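You operate a simulated robot arm through the tools that you are given. There is no shell and no other tool. Be economical: measure what you need, move in short steps, check, and stop when the job is done.

You are at the controls of a simulated two-armed robot. One attempt, no reset.

## Task
Fold the yellow cloth, close carton D302 and slide it inward.
Fine: on the folding table; fold once, in half; both flaps down; the carton stops a hand's width or two short of the middle; leave the other carton open where it is.

It is judged by the outcome, as a careful person would: the job done as asked, and still so three seconds after it is handed in. It fails if anything else is knocked over, pushed out of place, dropped, spilled or broken. Flat cloth is picked up by pressing the open fingertips on it (5 to 10 N) and closing them slowly along it; thin cloth reads only 2 to 8 mm in the jaws.

## Robot
Two 7-joint arms with two-finger parallel grippers on one trunk, on a base that drives. Base frame: it is fixed to the floor where the robot stands at the start and does not move with it; the origin is under the middle of the robot, x ahead of it, y to its left, z up. Readings come in m, rad, newtons and seconds.
The left shoulder is at the start at [0.06, 0.143, 0.926], the right one opposite. With the tool pointing down near the work surface each hand reaches from about 0.32 to 0.74 m from the robot's upright axis, wherever it stands, measured 20 degrees to its own side. Places, roughly: folding table [1, -0.1, 0.7]; narrow flap of the carton [0.9, 0.3, 0.9]; orange catch lever of the folding table [1.1, 0.5, 0.7]; wide flap of the carton [1.2, 0.3, 0.9]. Payload 1.57 kg a hand.
Tool frame (each hand has its own): the origin (TCP) lies between the finger pads and is the grasp point; the fingertips stand 0.03 m ahead of it; z points along the fingers, y is the line along which they close. Largest opening 0.11 m; finger width 0.024, thickness 0.012; the body of the gripper, 0.048 by 0.112 m, starts 0.078 m behind the TCP.
Orientation is that of the tool frame in the base frame, as a unit quaternion [w, x, y, z]. With the fingers straight down and closing along the base's y, the tool's x points along the base's -x, its y along +y and its z along -z.

## Interface
- The arms move only by the tool nudge_tool. It takes "left_rows", "right_rows" or both (then of equal length, played together; a hand with none holds still); each is a list of rows, each a list of 7 numbers: the gripper command, from -1 (shut) to 1 (fully open), values between in proportion, then the shift along the base's x, y, z in m, then the turn, a rotation vector about the base's x, y, z in rad. In form: [[jaw, dx, dy, dz, wx, wy, wz], ...]. A call has 1 to 20 rows; each row is the pose to reach, as a shift and turn from the pose commanded when the call began. Rows are played at 5 a second. More than 0.05 m and 0.15 rad between two rows, or a gripper value outside its range, and nothing of the call is played. Where a pose cannot be reached the arm comes as near as it can. A force on the tool above 40 N (or 10 N above the force at the start of the call, whichever is more), or a blocked arm, ends the call early, and 0.2 s more pass. The fingers move at their own pace (about 0.045 m/s each) and stop on an object; they squeeze with about 43 N. The grip force told is the motor's: it shows also when the fingers shut on nothing. Time passes only in rows, and 0.2 s behind the last, so rows that repeat a pose let the fingers close. It gives the time, the measured TCP pose, the force on the tool (base axes), the opening and the grip force at its end, in the units of the frame above (readings bear some noise), with the torque about the TCP (base axes, N m) and any sound that the robot's microphone picked up, and new pictures: "show" is both (left out), scene, wrist or none (wrist: the cameras of the hands that moved).
- Cameras (640 x 400 px; columns grow to the right, rows downward): "scene" is now at [0.0479, -0.0193, 1.5392]; the picture's right is [-0.22, -0.98, 0.00], its down [-0.70, 0.16, -0.70] and it looks along [0.68, -0.15, -0.72] (base axes); focal length 269 px, centre (320, 200). "left" rides on the left gripper at [0.07, -0.016, -0.141] in its tool frame; the picture's right is [0.23, 0.97, 0.00], its down [-0.86, 0.20, -0.48] and it looks along [-0.47, 0.11, 0.88] (tool axes); focal length 222 px, centre (320, 200). "right" rides on the right gripper at [0.07, 0.016, -0.141] in its tool frame; the picture's right is [-0.23, 0.97, 0.00], its down [-0.85, -0.20, -0.48] and it looks along [-0.47, -0.11, 0.88] (tool axes); focal length 222 px, centre (320, 200). There is no depth. A picture from a camera that has moved, and an enlarged one, comes with that camera's place and axes in the base frame and with its lens.
- move_column(by): slides the trunk up (or, below 0, down) by that many m; the arms and the scene camera ride with it, the base frame stays. It gives what a move gives, with no picture.
- steer(legs): drives the robot by 1 to 6 legs, each [ahead, left, turn to the left] in m, m and rad, along the robot's own axes; the way and the turn of a leg run together, so that a leg with both is an arc; at most 1.5 m and 3.142 rad a leg. The arms and the cameras ride along, it lands a little off, and it stops where it bumps. It gives what a move gives, and a new picture of the scene camera.
- pan_tilt(pan, tilt): turns the head with the scene camera to pan (to the left, within 1.501 rad either way) and tilt (down, from -0.506 to 1.204), counted from straight ahead of the robot. It gives what a move gives, and a new picture of the scene camera.
- close_up(camera, box): a new picture of the part [left, top, right, bottom] of that camera's present view, enlarged. It takes no simulated time.
- job_done(): hands the job in; it is judged then, once.

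Work in short steps. Places have to be worked out from the pictures, the camera data and where the tool is seen: move nearer, look again, correct. Check each grasp and each placing, and mend what went wrong. You have 120 turns and 260 pictures in all, those below and enlarged ones among them. Open the grippers and draw the arms clear of the work before you hand the job in, unless the task says otherwise; then end with one line.

The tools are called as name(argument=value, ...) on one line, values as JSON. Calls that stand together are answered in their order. nudge_tool: Moves the arms, as the interface text tells. Its arguments: {"type":"object","properties":{"left_rows":{"type":"array","items":{"type":"array","items":{"type":"number"}}},"right_rows":{"type":"array","items":{"type":"array","items":{"type":"number"}}},"show":{"type":"string","enum":["both","scene","wrist","none"]}},"required":[]} The other tools are called the same way: move_column (by) slides the trunk up or down; steer (legs) drives the base; pan_tilt (pan, tilt) turns the head that bears the scene camera; close_up (camera, box) takes an enlarged picture of a part of a camera's view; job_done () hands the job in.

At the start:

```text
time_s: 0.0
left_tcp_pos: [0.4125, 0.2077, 1.0714]
left_tool_rot: [0.0, 0.0, 1.0, 0.001]
left_wrist_force: [0.4, -0.4, 0.5]
left_torque: [-0.02, 0.05, 0.0]
left_gripper_width: 0.1101
left_grip_force: 0.0
right_tcp_pos: [0.4906, -0.2053, 1.0843]
right_tool_rot: [0.0, -0.001, 1.0, 0.0]
right_wrist_force: [0.4, 0.3, 0.1]
right_torque: [0.0, -0.01, -0.02]
right_gripper_width: 0.1102
right_grip_force: 0.0
trunk travel left (down, up): [-0.525, 0.065]
robot x, y, heading: [-0.0031, 0.0005, -0.002]
head pan, tilt: [-0.222, 0.803]
```

scene: 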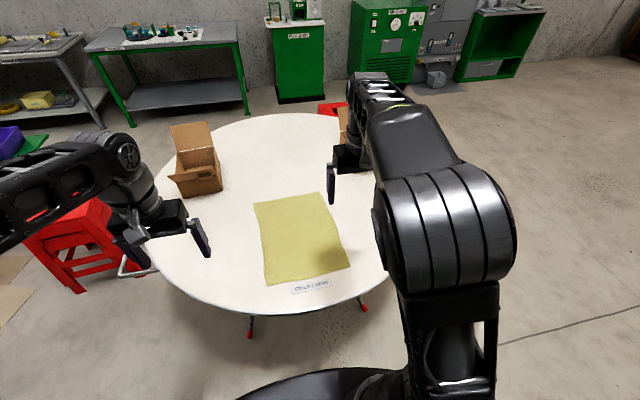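
right: 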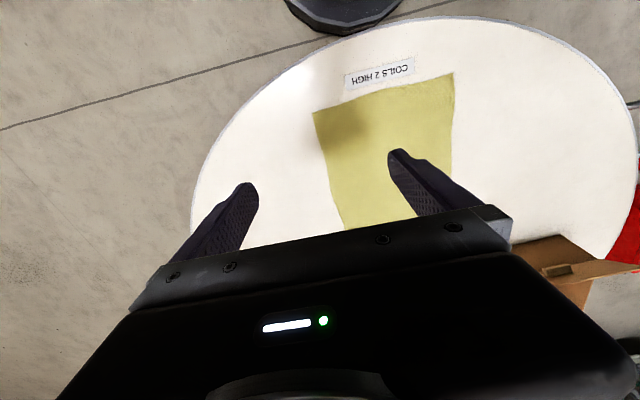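
left: 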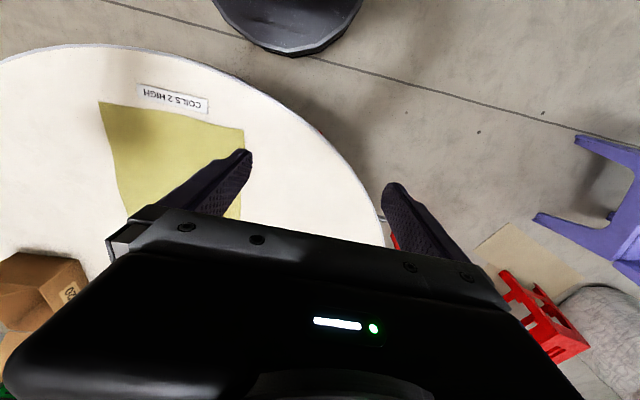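

I see the round table with the yellow cloth, a carton at left and another behind the right arm. I look closer at the cartons and the label first.

close_up(camera="scene", box=[130, 100, 290, 200])

close_up(camera="scene", box=[230, 180, 390, 300])

close_up(camera="left", box=[0, 230, 120, 340])

```text
4.00 times, centred on (210, 150) of scene
camera zoom: at [0.0479, -0.0193, 1.5392], right [-0.22, -0.98, 0.0], down [-0.7, 0.16, -0.7], along [0.68, -0.15, -0.72], focal length 1075 px, centre (760, 400)
```

zoom: 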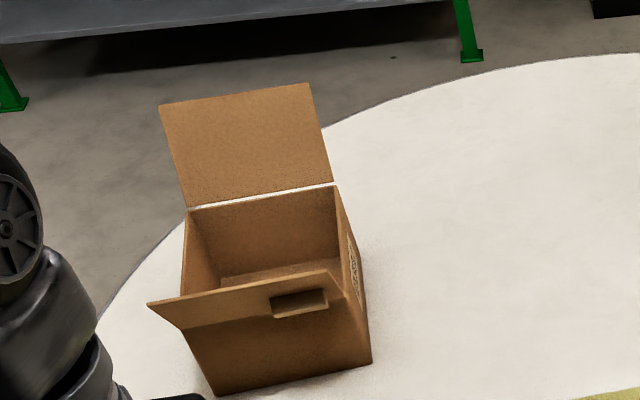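

```text
3.33 times, centred on (310, 240) of scene
camera zoom: at [0.0479, -0.0193, 1.5392], right [-0.22, -0.98, 0.0], down [-0.7, 0.16, -0.7], along [0.68, -0.15, -0.72], focal length 896 px, centre (353, 67)
```

zoom: 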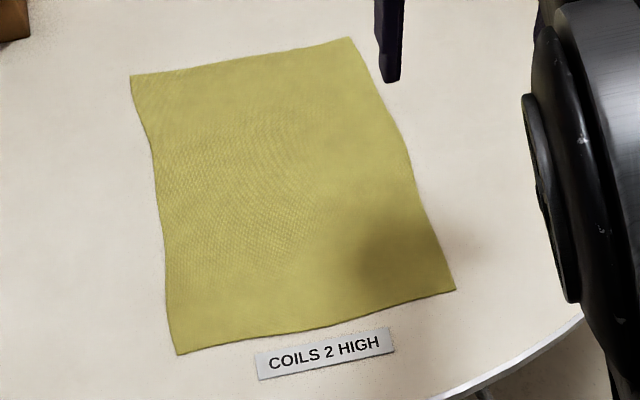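

```text
3.64 times, centred on (60, 285) of left
camera zoom: at [0.3425, 0.1905, 1.2121], right [-0.23, 0.97, 0.0], down [0.86, 0.2, 0.48], along [0.47, 0.11, -0.88], focal length 808 px, centre (1266, -109)
```

zoom: 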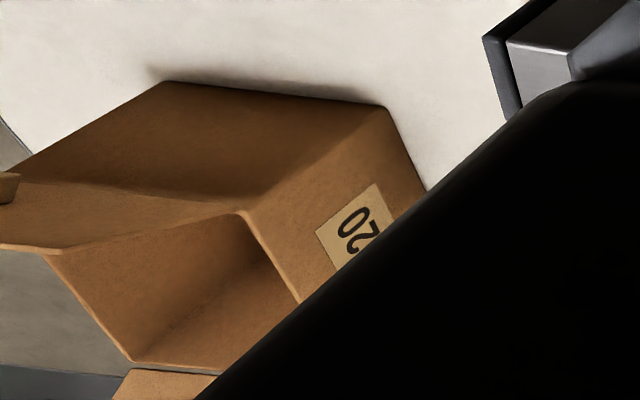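

Reading the labels on both cartons is next.

close_up(camera="scene", box=[205, 150, 237, 190])

pan_tilt(pan=0.3, tilt=0.75)

```text
10.00 times, centred on (221, 170) of scene
camera zoom: at [0.0479, -0.0193, 1.5392], right [-0.22, -0.98, 0.0], down [-0.7, 0.16, -0.7], along [0.68, -0.15, -0.72], focal length 2687 px, centre (1310, 500)
```

zoom: 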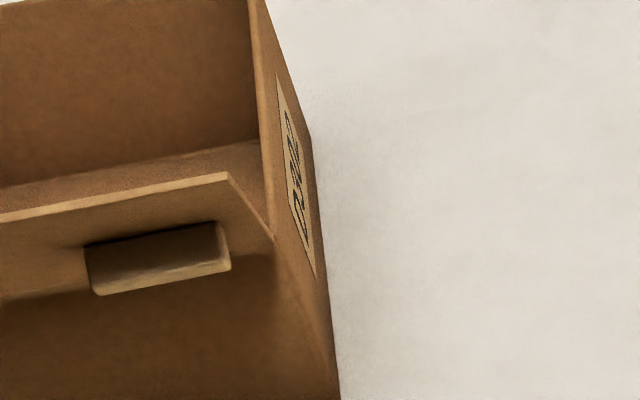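

```text
time_s: 0.9
left_tcp_pos: [0.4103, 0.2077, 1.072]
left_tool_rot: [0.001, 0.0, 1.0, 0.0]
left_wrist_force: [-0.8, 1.0, 0.0]
left_torque: [0.0, 0.01, -0.02]
left_gripper_width: 0.1097
left_grip_force: 0.0
right_tcp_pos: [0.4906, -0.2051, 1.0844]
right_tool_rot: [0.0, 0.0, 1.0, 0.0]
right_wrist_force: [1.0, -1.1, 0.7]
right_torque: [0.01, -0.02, 0.01]
right_gripper_width: 0.1102
right_grip_force: 0.1
trunk travel left (down, up): [-0.525, 0.065]
robot x, y, heading: [0.0007, -0.0017, 0.002]
head pan, tilt: [0.3, 0.75]
camera scene: at [0.0485, 0.0229, 1.5434], right [0.29, -0.96, 0.0], down [-0.65, -0.2, -0.73], along [0.7, 0.22, -0.68], focal length 269 px, centre (320, 200)
```

scene: 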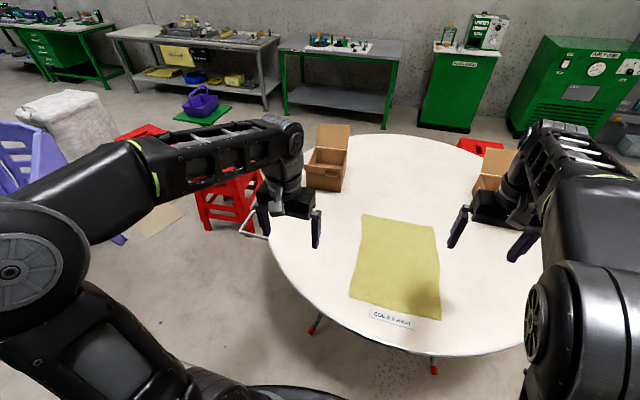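

Looking closer at the left carton, table edge and lever area.

close_up(camera="scene", box=[190, 110, 370, 250])

close_up(camera="scene", box=[440, 120, 560, 220])

close_up(camera="scene", box=[240, 210, 560, 400])

```text
2.86 times, centred on (280, 180) of scene
camera zoom: at [0.0485, 0.0229, 1.5434], right [0.29, -0.96, 0.0], down [-0.65, -0.2, -0.73], along [0.7, 0.22, -0.68], focal length 768 px, centre (434, 257)
```

zoom: 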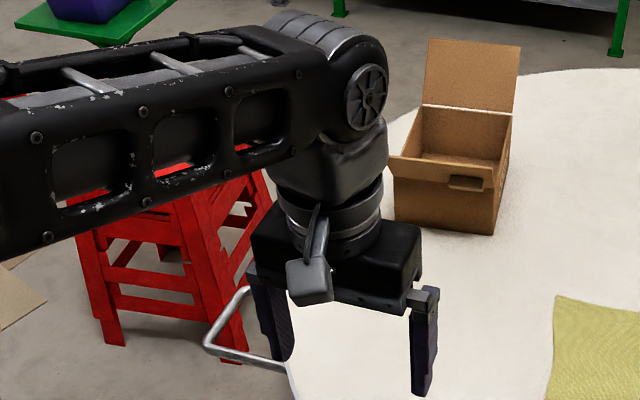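

```text
4.00 times, centred on (500, 170) of scene
camera zoom: at [0.0485, 0.0229, 1.5434], right [0.29, -0.96, 0.0], down [-0.65, -0.2, -0.73], along [0.7, 0.22, -0.68], focal length 1075 px, centre (-400, 320)
```

zoom: 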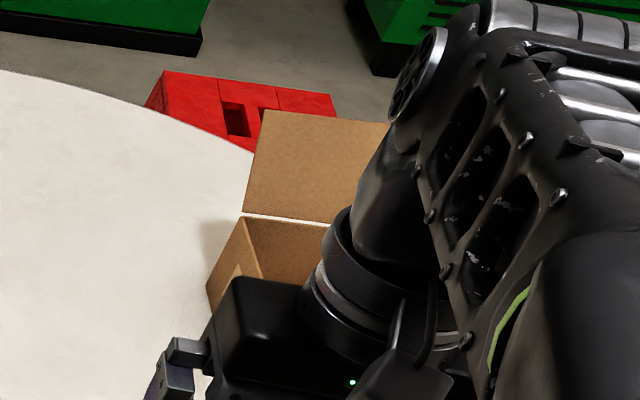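

```text
2.00 times, centred on (400, 305) of scene
camera zoom: at [0.0485, 0.0229, 1.5434], right [0.29, -0.96, 0.0], down [-0.65, -0.2, -0.73], along [0.7, 0.22, -0.68], focal length 537 px, centre (160, -10)
```

zoom: 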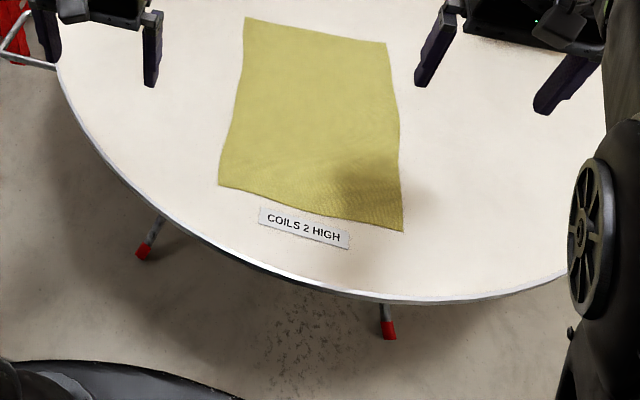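

Left carton sits at about (1.05, 0.30), its lever is hidden by my arm. I drive back and to the left to see the left side of the table, the label and lever before pressing on anything.

steer(legs=[[-0.2, 0, 0], [0, 0.6, 0]])

pan_tilt(pan=-0.3, tilt=0.6)

```text
time_s: 5.5
left_tcp_pos: [0.2052, 0.805, 1.0703]
left_tool_rot: [0.0, -0.007, 1.0, 0.0]
left_wrist_force: [1.2, 0.2, 0.7]
left_torque: [0.02, -0.01, -0.02]
left_gripper_width: 0.1099
left_grip_force: 0.2
right_tcp_pos: [0.2895, 0.393, 1.0844]
right_tool_rot: [0.001, -0.007, 1.0, 0.001]
right_wrist_force: [-0.2, -0.3, 0.0]
right_torque: [-0.06, 0.01, 0.05]
right_gripper_width: 0.1103
right_grip_force: 0.0
trunk travel left (down, up): [-0.525, 0.065]
robot x, y, heading: [-0.2008, 0.5887, 0.017]
head pan, tilt: [0.3, 0.75]
camera scene: at [-0.156, 0.6159, 1.5434], right [0.31, -0.95, 0.0], down [-0.65, -0.21, -0.73], along [0.7, 0.23, -0.68], focal length 269 px, centre (320, 200)
```

scene: 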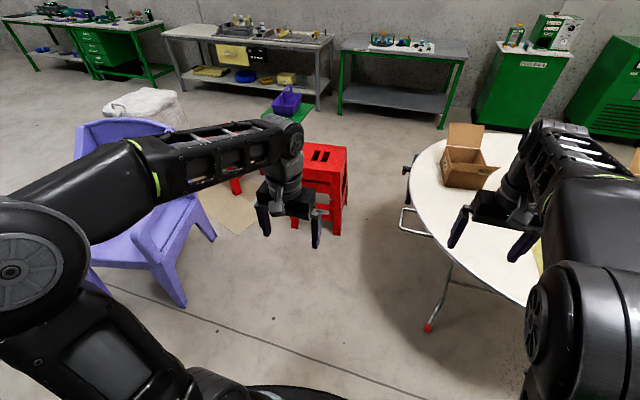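

```text
time_s: 6.5
left_tcp_pos: [0.2052, 0.8048, 1.0708]
left_tool_rot: [0.0, -0.006, 1.0, 0.0]
left_wrist_force: [0.1, 0.0, -0.5]
left_torque: [-0.04, 0.0, -0.04]
left_gripper_width: 0.1099
left_grip_force: 0.1
right_tcp_pos: [0.2887, 0.3923, 1.0844]
right_tool_rot: [0.0, -0.007, 1.0, 0.0]
right_wrist_force: [-0.9, -0.1, 0.1]
right_torque: [-0.01, 0.0, -0.02]
right_gripper_width: 0.11
right_grip_force: 0.2
trunk travel left (down, up): [-0.525, 0.065]
robot x, y, heading: [-0.1999, 0.5928, 0.016]
head pan, tilt: [-0.3, 0.6]
camera scene: at [-0.1501, 0.5647, 1.5563], right [-0.28, -0.96, 0.0], down [-0.54, 0.16, -0.82], along [0.79, -0.23, -0.57], focal length 269 px, centre (320, 200)
```

scene: 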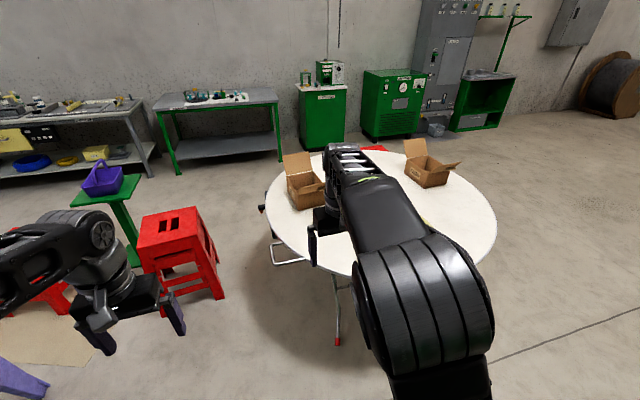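

I zoom on the table's left edge and the cartons.

close_up(camera="scene", box=[230, 130, 350, 220])

close_up(camera="scene", box=[390, 130, 470, 190])

close_up(camera="scene", box=[220, 170, 380, 370])

```text
4.44 times, centred on (290, 175) of scene
camera zoom: at [-0.1501, 0.5647, 1.5563], right [-0.28, -0.96, 0.0], down [-0.54, 0.16, -0.82], along [0.79, -0.23, -0.57], focal length 1194 px, centre (453, 311)
```

zoom: 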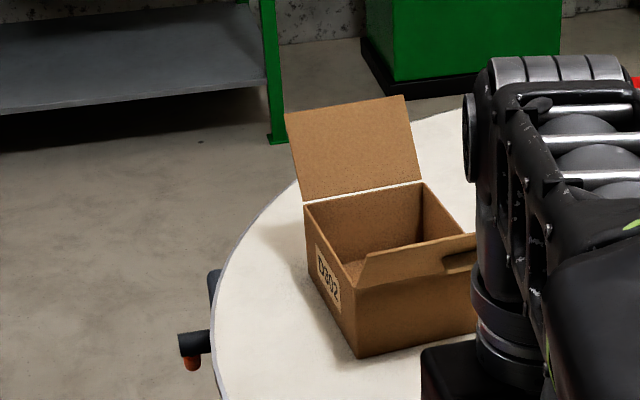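

```text
6.67 times, centred on (430, 160) of scene
camera zoom: at [-0.1501, 0.5647, 1.5563], right [-0.28, -0.96, 0.0], down [-0.54, 0.16, -0.82], along [0.79, -0.23, -0.57], focal length 1791 px, centre (-413, 467)
```

zoom: 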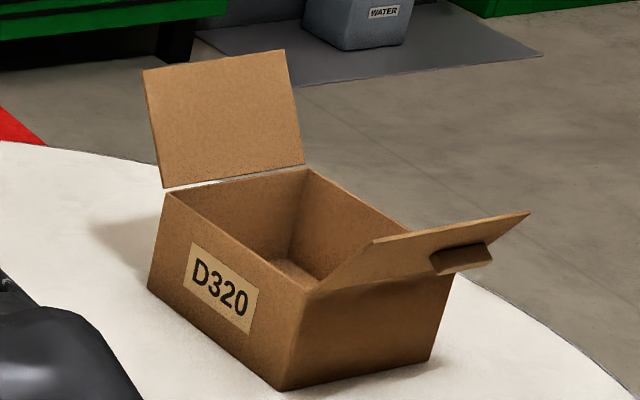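

```text
2.00 times, centred on (300, 270) of scene
camera zoom: at [-0.1501, 0.5647, 1.5563], right [-0.28, -0.96, 0.0], down [-0.54, 0.16, -0.82], along [0.79, -0.23, -0.57], focal length 537 px, centre (360, 60)
```

zoom: 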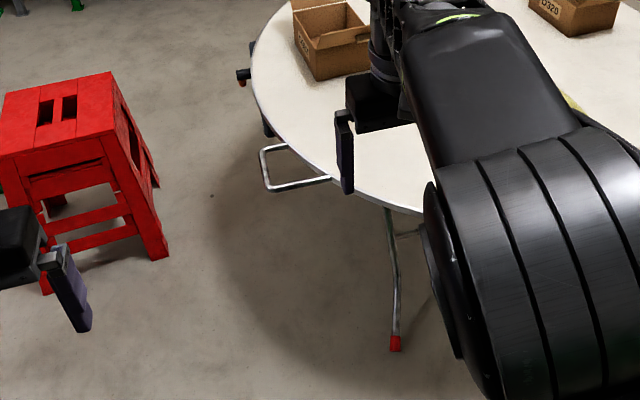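

D302 is the left carton; the orange-tipped lever hangs at the rim near it, so I'll stay well clear. I go back to the front, centred on the cloth, to fold first.

steer(legs=[[0, -0.66, -0.016], [0.25, 0, 0]])

pan_tilt(pan=0.0, tilt=0.95)

```text
time_s: 11.5
left_tcp_pos: [0.4611, 0.1495, 1.071]
left_tool_rot: [0.0, -0.001, 1.0, 0.0]
left_wrist_force: [-0.3, 0.0, -0.4]
left_torque: [0.01, 0.05, -0.03]
left_gripper_width: 0.1099
left_grip_force: 0.0
right_tcp_pos: [0.5416, -0.2641, 1.0846]
right_tool_rot: [0.0, -0.002, 1.0, 0.0]
right_wrist_force: [0.2, -1.0, 0.0]
right_torque: [0.0, 0.05, -0.02]
right_gripper_width: 0.1101
right_grip_force: 0.1
trunk travel left (down, up): [-0.525, 0.065]
robot x, y, heading: [0.0463, -0.0586, 0.004]
head pan, tilt: [-0.3, 0.6]
camera scene: at [0.1039, -0.0878, 1.5562], right [-0.29, -0.96, 0.0], down [-0.54, 0.16, -0.82], along [0.79, -0.24, -0.57], focal length 269 px, centre (320, 200)
```

scene: 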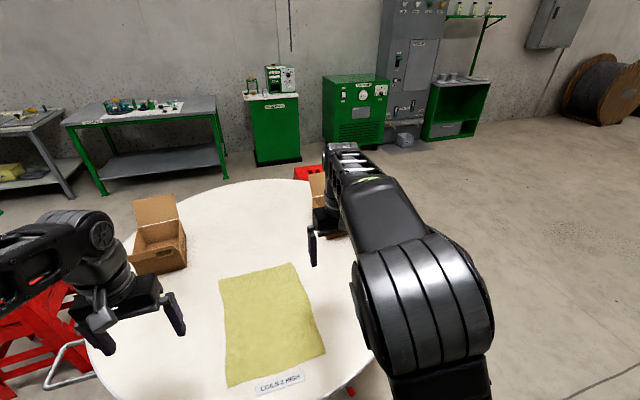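

```text
time_s: 12.4
left_tcp_pos: [0.4596, 0.1495, 1.0703]
left_tool_rot: [0.0, -0.001, 1.0, 0.001]
left_wrist_force: [0.6, 0.6, 0.1]
left_torque: [0.0, -0.04, 0.02]
left_gripper_width: 0.1103
left_grip_force: 0.0
right_tcp_pos: [0.5409, -0.2635, 1.0845]
right_tool_rot: [0.0, -0.001, 1.0, 0.0]
right_wrist_force: [-0.8, 0.4, 0.5]
right_torque: [-0.01, 0.0, -0.02]
right_gripper_width: 0.1099
right_grip_force: 0.0
trunk travel left (down, up): [-0.525, 0.065]
robot x, y, heading: [0.0513, -0.0601, 0.003]
head pan, tilt: [0.0, 0.949]
camera scene: at [0.0908, -0.0617, 1.5279], right [0.0, -1.0, 0.0], down [-0.81, 0.0, -0.58], along [0.58, 0.0, -0.81], focal length 269 px, centre (320, 200)
```

scene: 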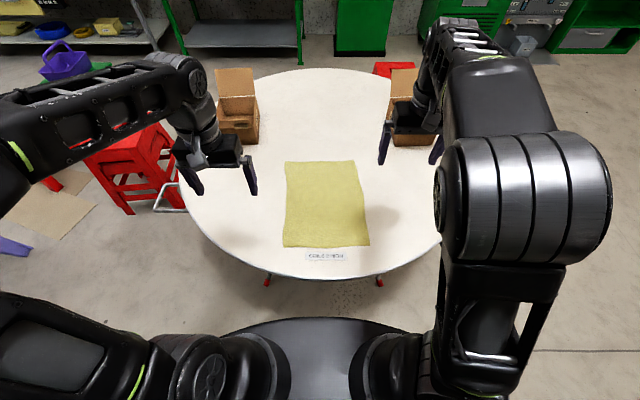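

Cloth far corners are at about (0.835, 0.074) and (0.85, -0.20), near ones at x≈0.475. I move both hands above the far corners, tilted forward by 0.35 rad to gain reach.

nudge_tool(left_rows=[[0.0, 0.04, -0.01, -0.01, 0, -0.04, 0], [-0.2, 0.08, -0.02, -0.02, 0, -0.08, 0], [-0.3, 0.12, -0.03, -0.03, 0, -0.12, 0], [-0.3, 0.16, -0.045, -0.05, 0, -0.16, 0], [-0.3, 0.2, -0.06, -0.07, 0, -0.2, 0], [-0.3, 0.24, -0.07, -0.09, 0, -0.24, 0], [-0.3, 0.28, -0.08, -0.11, 0, -0.28, 0], [-0.3, 0.32, -0.095, -0.13, 0, -0.32, 0], [-0.3, 0.345, -0.1, -0.15, 0, -0.35, 0], [-0.3, 0.345, -0.1, -0.17, 0, -0.35, 0]], right_rows=[[0.0, 0.03, 0.01, -0.01, 0, -0.04, 0], [-0.2, 0.06, 0.02, -0.02, 0, -0.08, 0], [-0.3, 0.09, 0.03, -0.03, 0, -0.12, 0], [-0.3, 0.12, 0.04, -0.05, 0, -0.16, 0], [-0.3, 0.15, 0.05, -0.07, 0, -0.2, 0], [-0.3, 0.18, 0.06, -0.09, 0, -0.24, 0], [-0.3, 0.21, 0.07, -0.11, 0, -0.28, 0], [-0.3, 0.24, 0.08, -0.13, 0, -0.32, 0], [-0.3, 0.27, 0.09, -0.15, 0, -0.35, 0], [-0.3, 0.28, 0.09, -0.18, 0, -0.35, 0]])

```text
time_s: 14.6
left_tcp_pos: [0.8044, 0.0467, 0.8996]
left_tool_rot: [0.174, -0.002, 0.985, -0.001]
left_wrist_force: [-0.6, -0.6, -0.4]
left_torque: [0.02, 0.02, -0.01]
left_gripper_width: 0.0387
left_grip_force: 0.2
right_tcp_pos: [0.7392, -0.1548, 0.9155]
right_tool_rot: [0.176, -0.001, 0.984, -0.001]
right_wrist_force: [0.5, 0.1, 0.5]
right_torque: [0.01, 0.0, 0.0]
right_gripper_width: 0.0385
right_grip_force: 0.1
right hand out of reach, approached as far as the arm can: row 6, 7, 8, 9, 10
trunk travel left (down, up): [-0.525, 0.065]
robot x, y, heading: [0.0463, -0.0614, -0.001]
head pan, tilt: [0.0, 0.949]
camera scene: at [0.0911, -0.0622, 1.5279], right [0.0, -1.0, 0.0], down [-0.81, 0.0, -0.58], along [0.58, 0.0, -0.81], focal length 269 px, centre (320, 200)
camera right: at [0.6241, -0.1389, 1.0238], right [0.21, 0.97, 0.08], down [0.64, -0.2, 0.74], along [0.74, -0.11, -0.66], focal length 222 px, centre (320, 200)
camera left: at [0.6908, 0.0299, 1.0086], right [-0.22, 0.97, -0.08], down [0.64, 0.2, 0.74], along [0.74, 0.11, -0.67], focal length 222 px, centre (320, 200)
```

scene: 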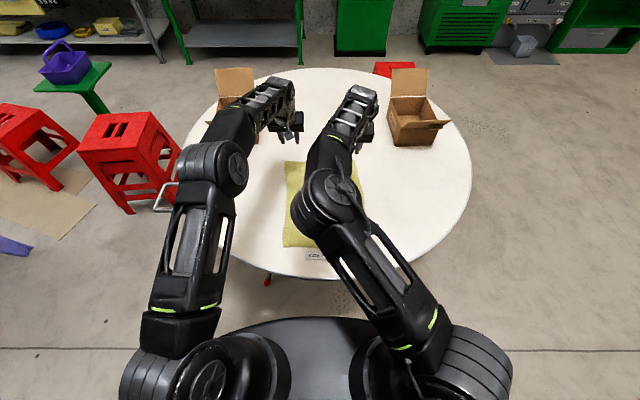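
right: 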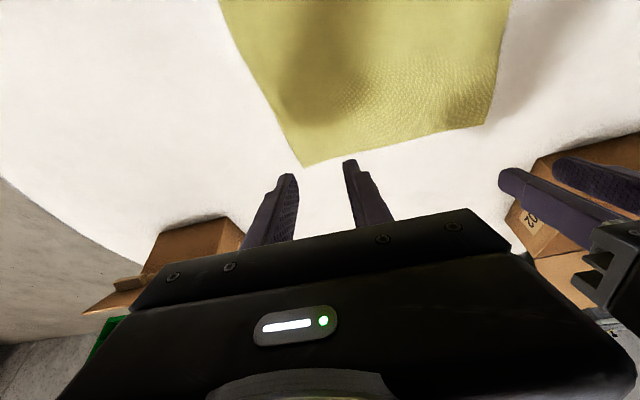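
left: 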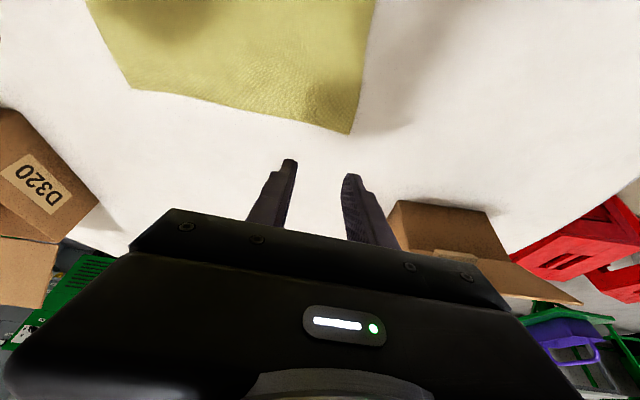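

The left hand reaches but the right does not; both still hover 0.15 above the table. I drive ahead 0.09 m slowly, the trunk staying short of the table edge at x≈0.365.

steer(legs=[[0.09, 0, 0]])

```text
time_s: 15.7
left_tcp_pos: [0.8915, 0.0496, 0.8987]
left_tool_rot: [0.174, -0.002, 0.985, 0.0]
left_wrist_force: [0.6, 0.3, 0.4]
left_torque: [-0.02, 0.05, 0.04]
left_gripper_width: 0.0385
left_grip_force: 0.0
right_tcp_pos: [0.8254, -0.1536, 0.9141]
right_tool_rot: [0.175, -0.003, 0.985, 0.0]
right_wrist_force: [0.1, 0.7, 0.4]
right_torque: [-0.01, 0.01, 0.02]
right_gripper_width: 0.0385
right_grip_force: 0.0
trunk travel left (down, up): [-0.525, 0.065]
robot x, y, heading: [0.1383, -0.0602, 0.002]
head pan, tilt: [0.0, 0.949]
camera scene: at [0.1798, -0.0612, 1.5278], right [0.01, -1.0, 0.0], down [-0.81, 0.0, -0.58], along [0.58, 0.0, -0.81], focal length 269 px, centre (320, 200)
```

scene: 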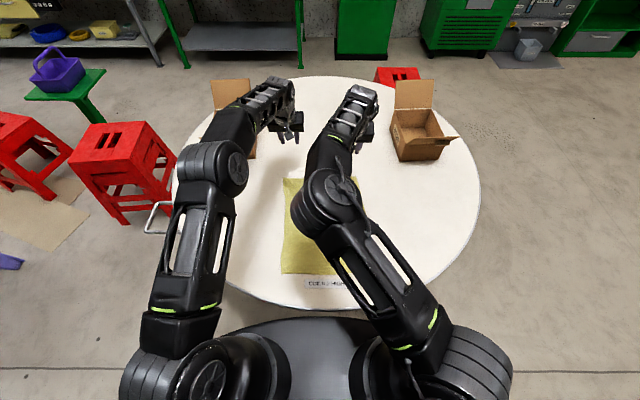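

No bump. I line the hands up with the corners and come down to about z 0.80.

nudge_tool(left_rows=[[-0.3, -0.035, 0.0, -0.02, 0, 0, 0], [-0.3, -0.07, 0.005, -0.05, 0, 0, 0], [-0.3, -0.07, 0.005, -0.08, 0, 0, 0], [-0.3, -0.07, 0.005, -0.1, 0, 0, 0]], right_rows=[[-0.3, 0.0, -0.015, -0.02, 0, 0, 0], [-0.3, 0.0, -0.03, -0.05, 0, 0, 0], [-0.3, 0.0, -0.03, -0.08, 0, 0, 0], [-0.3, 0.0, -0.03, -0.11, 0, 0, 0]])

```text
time_s: 16.7
left_tcp_pos: [0.822, 0.0539, 0.7992]
left_tool_rot: [0.175, -0.003, 0.985, 0.0]
left_wrist_force: [-0.4, 0.3, -0.3]
left_torque: [-0.03, 0.01, -0.02]
left_gripper_width: 0.0385
left_grip_force: 0.0
right_tcp_pos: [0.7954, -0.1706, 0.8171]
right_tool_rot: [0.176, -0.003, 0.984, 0.0]
right_wrist_force: [-0.9, -0.5, -0.9]
right_torque: [0.0, -0.03, -0.02]
right_gripper_width: 0.0386
right_grip_force: 0.1
right hand out of reach, approached as far as the arm can: row 1, 2, 3, 4
trunk travel left (down, up): [-0.525, 0.065]
robot x, y, heading: [0.1385, -0.0581, 0.004]
head pan, tilt: [0.0, 0.949]
camera scene: at [0.178, -0.0612, 1.5279], right [0.01, -1.0, 0.0], down [-0.81, 0.0, -0.58], along [0.58, 0.0, -0.81], focal length 269 px, centre (320, 200)
camera right: at [0.6795, -0.1548, 0.9258], right [0.21, 0.98, 0.08], down [0.64, -0.19, 0.74], along [0.74, -0.11, -0.66], focal length 222 px, centre (320, 200)
camera left: at [0.7079, 0.0363, 0.9087], right [-0.22, 0.97, -0.08], down [0.64, 0.2, 0.74], along [0.74, 0.11, -0.67], focal length 222 px, centre (320, 200)
```

scene: 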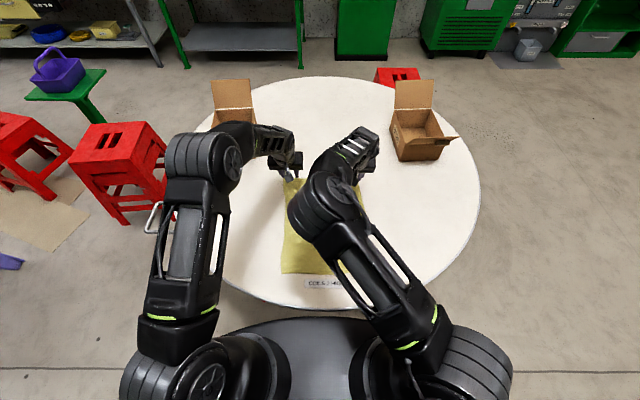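
right: 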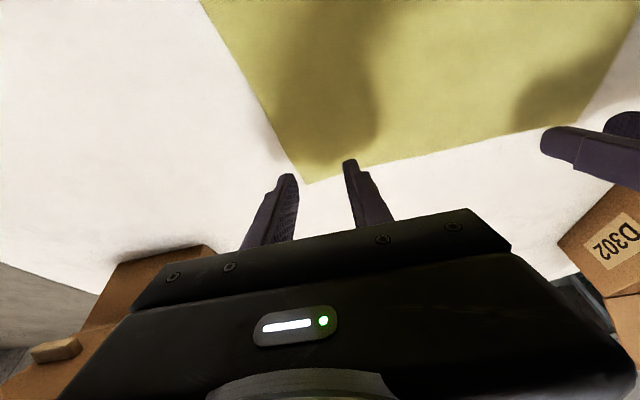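
left: 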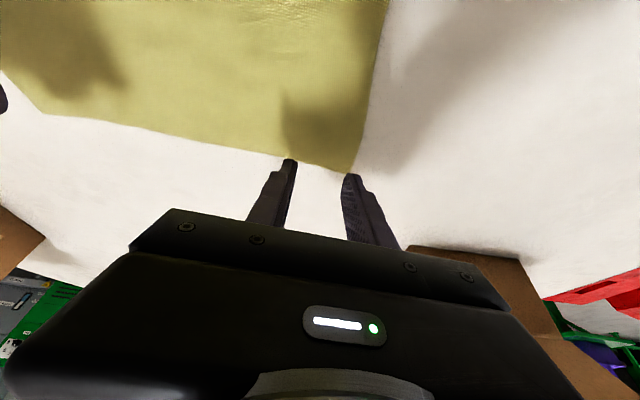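

The left tips sit right at the far-left corner; the right arm is stuck ~0.035 m short. I undo its forward tilt to see whether it then reaches farther.

nudge_tool(right_rows=[[-0.3, 0.0, 0.0, 0.01, 0, 0.12, 0], [-0.3, 0.01, -0.01, 0.02, 0, 0.24, 0], [-0.3, 0.03, -0.02, 0.02, 0, 0.35, 0], [-0.3, 0.03, -0.02, 0.02, 0, 0.35, 0]])

```text
time_s: 17.7
left_tcp_pos: [0.8212, 0.0549, 0.7992]
left_tool_rot: [0.173, -0.002, 0.985, -0.001]
left_wrist_force: [0.0, 0.1, -0.3]
left_torque: [-0.01, 0.03, -0.05]
left_gripper_width: 0.0385
left_grip_force: 0.1
right_tcp_pos: [0.7334, -0.1605, 0.8598]
right_tool_rot: [0.001, -0.003, 1.0, 0.0]
right_wrist_force: [-0.4, -0.6, -0.4]
right_torque: [0.02, -0.02, 0.01]
right_gripper_width: 0.0386
right_grip_force: 0.1
right hand out of reach, approached as far as the arm can: row 1, 2, 3, 4
trunk travel left (down, up): [-0.525, 0.065]
robot x, y, heading: [0.1363, -0.0621, 0.008]
head pan, tilt: [0.0, 0.949]
camera scene: at [0.178, -0.0612, 1.5279], right [0.01, -1.0, 0.0], down [-0.81, 0.0, -0.58], along [0.58, 0.0, -0.81], focal length 269 px, centre (320, 200)
camera right: at [0.6632, -0.144, 1.0013], right [0.22, 0.97, 0.0], down [0.85, -0.19, 0.48], along [0.47, -0.11, -0.88], focal length 222 px, centre (320, 200)
```

scene: 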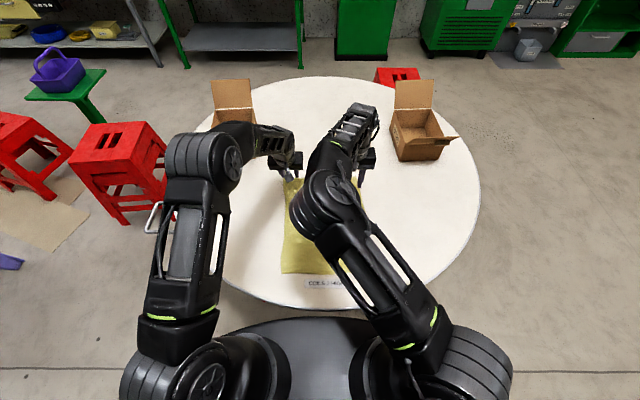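
right: 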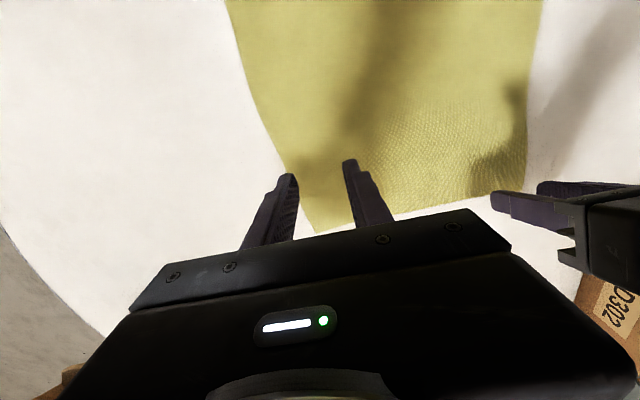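

Tilt did help, but the arm's elbow posture (rolled in over the cloth) is the limit. I swing the right hand out to its own side and back in to unroll the elbow.

nudge_tool(right_rows=[[-0.3, -0.04, -0.02, 0.02, 0, 0, 0], [-0.3, -0.08, -0.04, 0.04, 0, 0, 0], [-0.3, -0.12, -0.06, 0.06, 0, 0, 0], [-0.3, -0.15, -0.09, 0.06, 0, 0, 0], [-0.3, -0.17, -0.13, 0.06, 0, 0, 0], [-0.3, -0.17, -0.17, 0.06, 0, 0, 0], [-0.3, -0.17, -0.21, 0.06, 0, 0, 0], [-0.3, -0.17, -0.25, 0.06, 0, 0, 0], [-0.3, -0.17, -0.28, 0.06, 0, 0, 0], [-0.3, -0.13, -0.28, 0.06, 0, 0, 0], [-0.3, -0.09, -0.26, 0.06, 0, 0, 0], [-0.3, -0.05, -0.24, 0.06, 0, 0, 0], [-0.3, -0.01, -0.22, 0.05, 0, 0, 0], [-0.3, 0.02, -0.19, 0.04, 0, 0, 0], [-0.3, 0.05, -0.17, 0.04, 0, 0, 0]])

```text
time_s: 20.9
left_tcp_pos: [0.8208, 0.0542, 0.8006]
left_tool_rot: [0.174, -0.003, 0.985, -0.001]
left_wrist_force: [-0.5, -0.4, 0.7]
left_torque: [-0.05, 0.03, 0.0]
left_gripper_width: 0.0387
left_grip_force: 0.0
right_tcp_pos: [0.6856, -0.2842, 0.9338]
right_tool_rot: [0.001, -0.002, 1.0, 0.0]
right_wrist_force: [0.7, -0.3, -0.6]
right_torque: [-0.01, 0.01, 0.01]
right_gripper_width: 0.0385
right_grip_force: 0.1
right hand out of reach, approached as far as the arm can: row 8, 9, 10, 11, 12, 13, 14, 15
trunk travel left (down, up): [-0.525, 0.065]
robot x, y, heading: [0.1365, -0.0584, 0.004]
head pan, tilt: [0.0, 0.949]
camera scene: at [0.1786, -0.0606, 1.5278], right [0.01, -1.0, 0.0], down [-0.81, 0.0, -0.58], along [0.58, 0.0, -0.81], focal length 269 px, centre (320, 200)
camera right: at [0.615, -0.2684, 1.0751], right [0.22, 0.98, 0.0], down [0.86, -0.19, 0.48], along [0.47, -0.11, -0.88], focal length 222 px, centre (320, 200)
```

scene: 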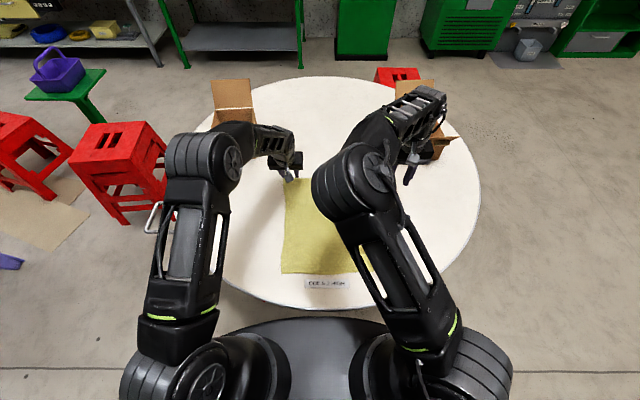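
right: 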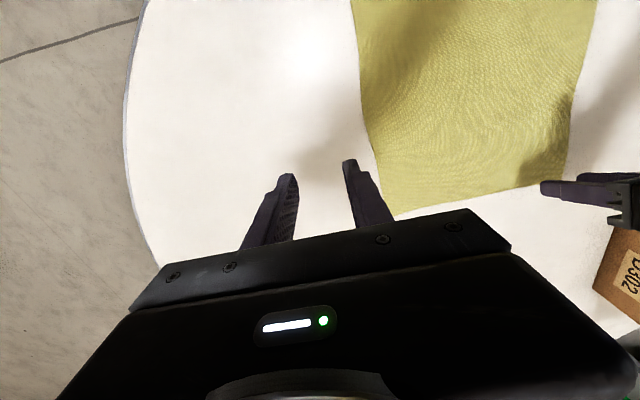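

The right arm keeps this posture. I test whether the black disc in view is trunk or base (raise the column a little and watch), to know how far ahead I can drive.

move_column(by=0.06)

pan_tilt(pan=0.0, tilt=1.15)

```text
time_s: 21.9
left_tcp_pos: [0.822, 0.0537, 0.8588]
left_tool_rot: [0.174, -0.003, 0.985, 0.0]
left_wrist_force: [0.2, -0.3, -0.5]
left_torque: [0.02, -0.01, -0.05]
left_gripper_width: 0.0384
left_grip_force: 0.0
right_tcp_pos: [0.6851, -0.285, 0.9938]
right_tool_rot: [0.001, -0.003, 1.0, 0.0]
right_wrist_force: [1.0, 0.4, 0.7]
right_torque: [-0.01, 0.02, 0.02]
right_gripper_width: 0.0385
right_grip_force: 0.0
trunk travel left (down, up): [-0.585, 0.005]
robot x, y, heading: [0.1365, -0.0616, 0.006]
head pan, tilt: [0.0, 0.949]
```

```text
time_s: 22.6
left_tcp_pos: [0.8214, 0.0538, 0.8591]
left_tool_rot: [0.174, -0.002, 0.985, 0.0]
left_wrist_force: [0.7, 0.0, -0.5]
left_torque: [0.02, 0.0, -0.02]
left_gripper_width: 0.0384
left_grip_force: 0.2
right_tcp_pos: [0.6846, -0.2847, 0.995]
right_tool_rot: [0.001, -0.003, 1.0, 0.0]
right_wrist_force: [0.0, 1.9, -0.4]
right_torque: [-0.02, 0.01, 0.0]
right_gripper_width: 0.0385
right_grip_force: 0.1
trunk travel left (down, up): [-0.585, 0.005]
robot x, y, heading: [0.1346, -0.0628, 0.004]
head pan, tilt: [0.0, 1.15]
camera scene: at [0.1648, -0.0613, 1.5746], right [0.01, -1.0, 0.0], down [-0.91, -0.01, -0.41], along [0.41, 0.0, -0.91], focal length 269 px, centre (320, 200)
```

scene: 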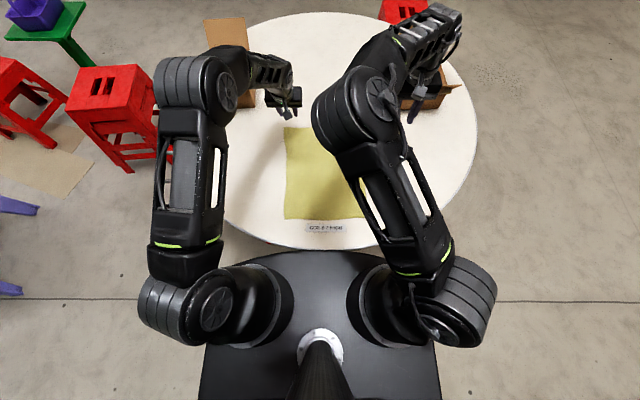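

The view shows a thick trunk just short of the table edge (gap ~0.06 m), so no more driving. Tilting gained reach, so I bring the right hand in with 0.6 rad tilt.

nudge_tool(right_rows=[[-0.3, 0.02, 0.02, -0.02, 0, -0.12, 0], [-0.3, 0.05, 0.04, -0.04, 0, -0.24, 0], [-0.3, 0.08, 0.06, -0.07, 0, -0.36, 0], [-0.3, 0.11, 0.08, -0.1, 0, -0.48, 0], [-0.3, 0.14, 0.1, -0.13, 0, -0.6, 0], [-0.3, 0.16, 0.105, -0.16, 0, -0.6, 0], [-0.3, 0.16, 0.105, -0.18, 0, -0.6, 0]])

```text
time_s: 24.2
left_tcp_pos: [0.8217, 0.0541, 0.8611]
left_tool_rot: [0.174, -0.002, 0.985, 0.0]
left_wrist_force: [0.2, -0.5, 0.5]
left_torque: [0.02, 0.01, -0.01]
left_gripper_width: 0.0383
left_grip_force: 0.1
right_tcp_pos: [0.8138, -0.1681, 0.8414]
right_tool_rot: [0.296, -0.003, 0.955, -0.001]
right_wrist_force: [-0.4, 0.2, -0.8]
right_torque: [0.02, 0.0, 0.01]
right_gripper_width: 0.0385
right_grip_force: 0.0
right hand out of reach, approached as far as the arm can: row 6, 7
trunk travel left (down, up): [-0.585, 0.005]
robot x, y, heading: [0.1341, -0.06, 0.001]
head pan, tilt: [0.0, 1.15]
camera scene: at [0.1649, -0.0613, 1.5746], right [0.01, -1.0, 0.0], down [-0.91, -0.01, -0.41], along [0.41, 0.0, -0.91], focal length 269 px, centre (320, 200)
camera right: at [0.6754, -0.1519, 0.9188], right [0.18, 0.97, 0.13], down [0.43, -0.19, 0.88], along [0.88, -0.11, -0.46], focal length 222 px, centre (320, 200)
```

scene: 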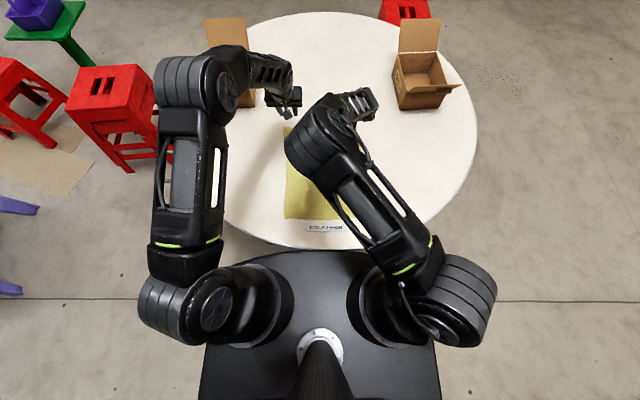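
right: 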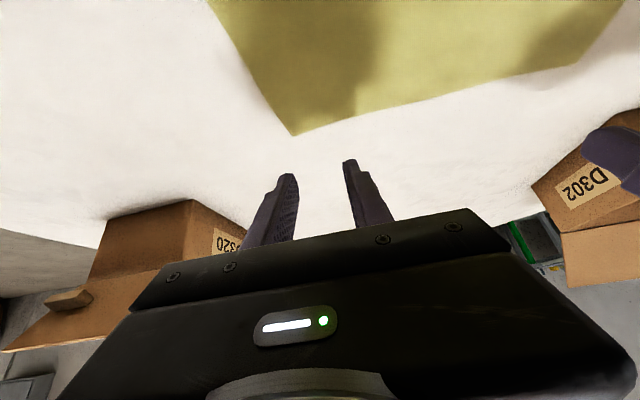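

Reach seems to be limited by the wrist bend, which eases lower down and with the trunk raised. I lower both hands further and ask for x≈0.845 on the right.

nudge_tool(left_rows=[[-0.3, 0.0, 0.003, -0.02, 0, 0, 0], [-0.3, 0.0, 0.006, -0.05, 0, 0, 0], [-0.3, 0.0, 0.006, -0.07, 0, 0, 0], [-0.3, 0.0, 0.006, -0.08, 0, 0, 0]], right_rows=[[-0.3, 0.01, -0.005, -0.02, 0, 0, 0], [-0.3, 0.02, -0.01, -0.03, 0, 0, 0], [-0.3, 0.02, -0.01, -0.05, 0, 0, 0], [-0.3, 0.02, -0.01, -0.055, 0, 0, 0]])

```text
time_s: 25.2
left_tcp_pos: [0.8209, 0.0607, 0.7791]
left_tool_rot: [0.174, -0.002, 0.985, -0.001]
left_wrist_force: [-0.4, 0.4, 0.0]
left_torque: [-0.02, 0.03, 0.01]
left_gripper_width: 0.0386
left_grip_force: 0.0
right_tcp_pos: [0.7989, -0.1651, 0.8219]
right_tool_rot: [0.297, -0.002, 0.955, -0.001]
right_wrist_force: [-0.8, -0.4, 0.5]
right_torque: [0.02, 0.0, 0.03]
right_gripper_width: 0.0386
right_grip_force: 0.0
right hand out of reach, approached as far as the arm can: row 1, 2, 3, 4
trunk travel left (down, up): [-0.585, 0.005]
robot x, y, heading: [0.1381, -0.064, 0.009]
head pan, tilt: [0.0, 1.15]
camera scene: at [0.1649, -0.0613, 1.5746], right [0.01, -1.0, 0.0], down [-0.91, -0.01, -0.41], along [0.41, 0.0, -0.91], focal length 269 px, centre (320, 200)
camera right: at [0.6605, -0.1485, 0.8981], right [0.18, 0.97, 0.13], down [0.43, -0.2, 0.88], along [0.88, -0.11, -0.46], focal length 222 px, centre (320, 200)
camera left: at [0.7063, 0.0427, 0.889], right [-0.22, 0.97, -0.08], down [0.64, 0.2, 0.74], along [0.74, 0.11, -0.67], focal length 222 px, centre (320, 200)
```

scene: 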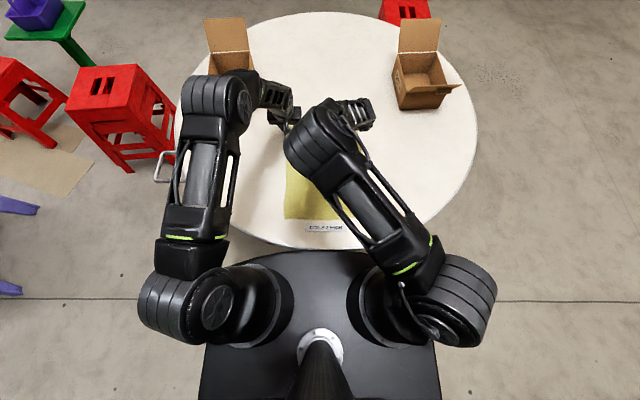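
right: 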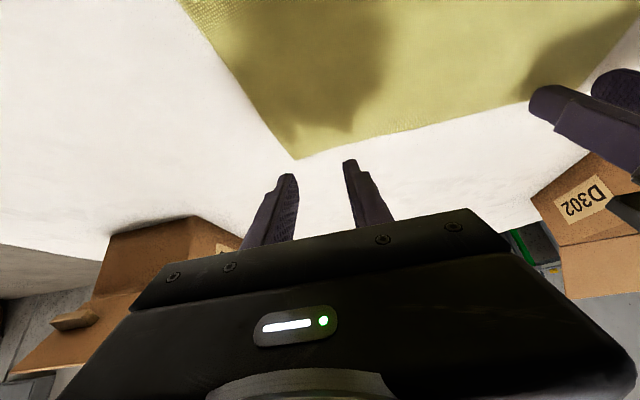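
left: 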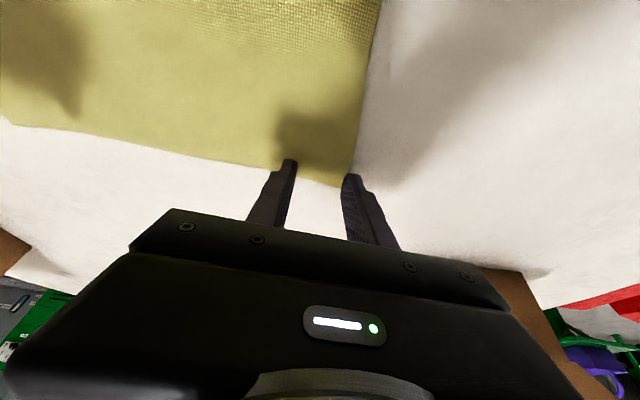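

The right arm's elbow is folded inward and limits it. I retract the right hand close to the body, then swing it far to the right, so the shoulder turns outward.

nudge_tool(right_rows=[[-0.3, -0.03, 0.0, 0.02, 0, 0.1, 0], [-0.3, -0.06, 0.0, 0.05, 0, 0.2, 0], [-0.3, -0.1, 0.0, 0.08, 0, 0.3, 0], [-0.3, -0.14, 0.0, 0.11, 0, 0.4, 0], [-0.3, -0.18, 0.0, 0.14, 0, 0.5, 0], [-0.3, -0.22, 0.0, 0.17, 0, 0.6, 0], [-0.3, -0.26, -0.01, 0.19, 0, 0.6, 0], [-0.3, -0.3, -0.02, 0.2, 0, 0.6, 0], [-0.3, -0.32, -0.05, 0.2, 0, 0.6, 0], [-0.3, -0.34, -0.09, 0.2, 0, 0.6, 0], [-0.3, -0.35, -0.13, 0.2, 0, 0.6, 0], [-0.3, -0.36, -0.17, 0.2, 0, 0.6, 0], [-0.3, -0.37, -0.21, 0.2, 0, 0.6, 0], [-0.3, -0.38, -0.25, 0.2, 0, 0.6, 0], [-0.3, -0.38, -0.29, 0.2, 0, 0.6, 0]], show="scene")

```text
time_s: 28.4
left_tcp_pos: [0.8201, 0.0588, 0.7802]
left_tool_rot: [0.174, -0.003, 0.985, 0.001]
left_wrist_force: [-0.2, -0.2, 0.2]
left_torque: [0.05, -0.02, 0.01]
left_gripper_width: 0.0386
left_grip_force: 0.0
right_tcp_pos: [0.417, -0.4533, 1.0214]
right_tool_rot: [0.001, -0.002, 1.0, 0.0]
right_wrist_force: [-0.5, 0.4, 0.6]
right_torque: [0.04, 0.0, 0.02]
right_gripper_width: 0.0387
right_grip_force: 0.0
trunk travel left (down, up): [-0.585, 0.005]
robot x, y, heading: [0.1348, -0.0596, 0.007]
head pan, tilt: [0.0, 1.15]
camera scene: at [0.1651, -0.0624, 1.5745], right [0.01, -1.0, 0.0], down [-0.91, 0.0, -0.41], along [0.41, 0.0, -0.91], focal length 269 px, centre (320, 200)
```

scene: 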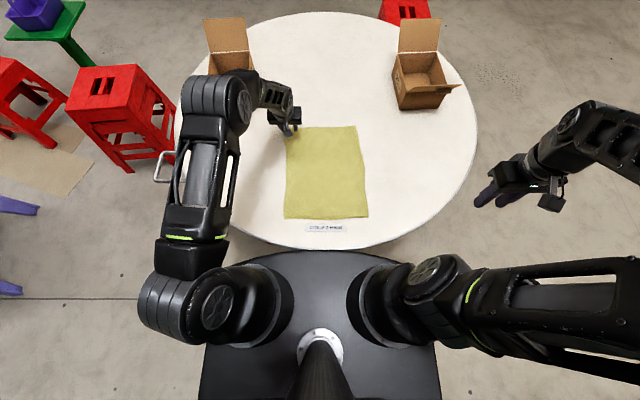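

The elbow is now out. I bring the hand in front of the body and then straight ahead to the far-right corner with 0.35 tilt.

nudge_tool(right_rows=[[-0.3, 0.02, 0.04, 0, 0, 0, 0], [-0.3, 0.04, 0.08, 0, 0, 0, 0], [-0.3, 0.06, 0.12, 0, 0, 0, 0], [-0.3, 0.08, 0.16, 0, 0, 0, 0], [-0.3, 0.1, 0.2, 0, 0, 0, 0], [-0.3, 0.13, 0.23, 0, 0, 0, 0], [-0.3, 0.17, 0.25, -0.01, 0, -0.05, 0], [-0.3, 0.21, 0.255, -0.02, 0, -0.1, 0], [-0.3, 0.25, 0.26, -0.03, 0, -0.15, 0], [-0.3, 0.29, 0.265, -0.05, 0, -0.2, 0], [-0.3, 0.33, 0.265, -0.07, 0, -0.25, 0], [-0.3, 0.365, 0.265, -0.1, 0, -0.3, 0], [-0.3, 0.395, 0.265, -0.13, 0, -0.35, 0], [-0.3, 0.41, 0.265, -0.16, 0, -0.35, 0], [-0.3, 0.41, 0.265, -0.19, 0, -0.35, 0], [-0.3, 0.41, 0.265, -0.22, 0, -0.35, 0]])

```text
time_s: 31.8
left_tcp_pos: [0.8198, 0.0602, 0.7794]
left_tool_rot: [0.174, -0.002, 0.985, -0.001]
left_wrist_force: [0.1, 0.0, 0.8]
left_torque: [0.01, -0.02, -0.01]
left_gripper_width: 0.0385
left_grip_force: 0.1
right_tcp_pos: [0.8301, -0.1905, 0.8007]
right_tool_rot: [0.175, -0.002, 0.985, 0.0]
right_wrist_force: [0.9, -0.1, 1.1]
right_torque: [-0.02, 0.01, 0.01]
right_gripper_width: 0.0384
right_grip_force: 0.0
trunk travel left (down, up): [-0.585, 0.005]
robot x, y, heading: [0.1328, -0.0553, 0.002]
head pan, tilt: [0.0, 1.15]
camera scene: at [0.1655, -0.0614, 1.5746], right [0.01, -1.0, 0.0], down [-0.91, -0.01, -0.41], along [0.41, 0.0, -0.91], focal length 269 px, centre (320, 200)
camera right: at [0.7155, -0.1743, 0.9094], right [0.21, 0.98, 0.08], down [0.64, -0.19, 0.74], along [0.74, -0.11, -0.66], focal length 222 px, centre (320, 200)
```

scene: 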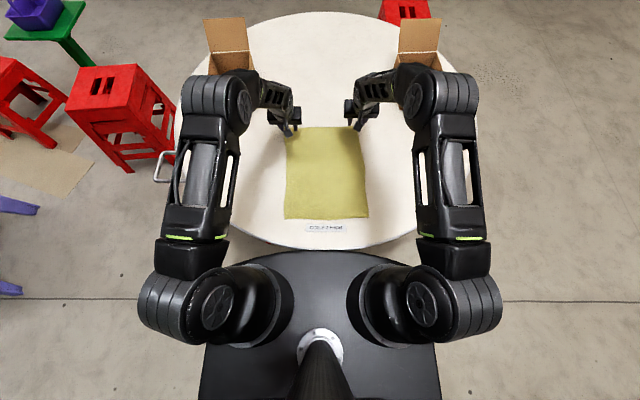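
right: 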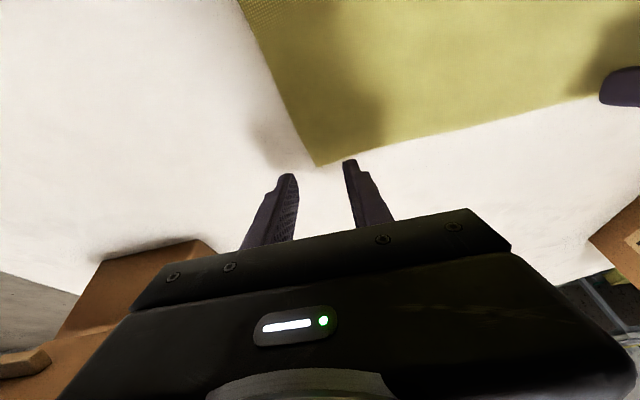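

Both hands are now symmetric at the far corners. I trim their places (right inward a bit) and lower slowly to feel the table.

nudge_tool(left_rows=[[-0.3, -0.003, -0.005, 0, 0, 0, 0], [-0.3, -0.005, -0.005, -0.002, 0, 0, 0], [-0.3, -0.005, -0.005, -0.005, 0, 0, 0], [-0.3, -0.005, -0.005, -0.008, 0, 0, 0]], right_rows=[[-0.3, -0.005, 0.01, -0.008, 0, 0, 0], [-0.3, -0.01, 0.016, -0.016, 0, 0, 0], [-0.3, -0.01, 0.016, -0.023, 0, 0, 0], [-0.3, -0.01, 0.016, -0.028, 0, 0, 0]], show="none")

```text
time_s: 32.8
left_tcp_pos: [0.818, 0.0543, 0.7728]
left_tool_rot: [0.175, -0.002, 0.984, -0.001]
left_wrist_force: [-1.6, 0.8, 8.0]
left_torque: [0.14, 0.03, 0.04]
left_gripper_width: 0.0387
left_grip_force: 0.0
right_tcp_pos: [0.8198, -0.174, 0.7741]
right_tool_rot: [0.177, -0.003, 0.984, -0.001]
right_wrist_force: [0.1, 0.1, -0.1]
right_torque: [0.0, 0.0, 0.03]
right_gripper_width: 0.0383
right_grip_force: 0.1
trunk travel left (down, up): [-0.585, 0.005]
robot x, y, heading: [0.1327, -0.0606, 0.004]
head pan, tilt: [0.0, 1.15]
```

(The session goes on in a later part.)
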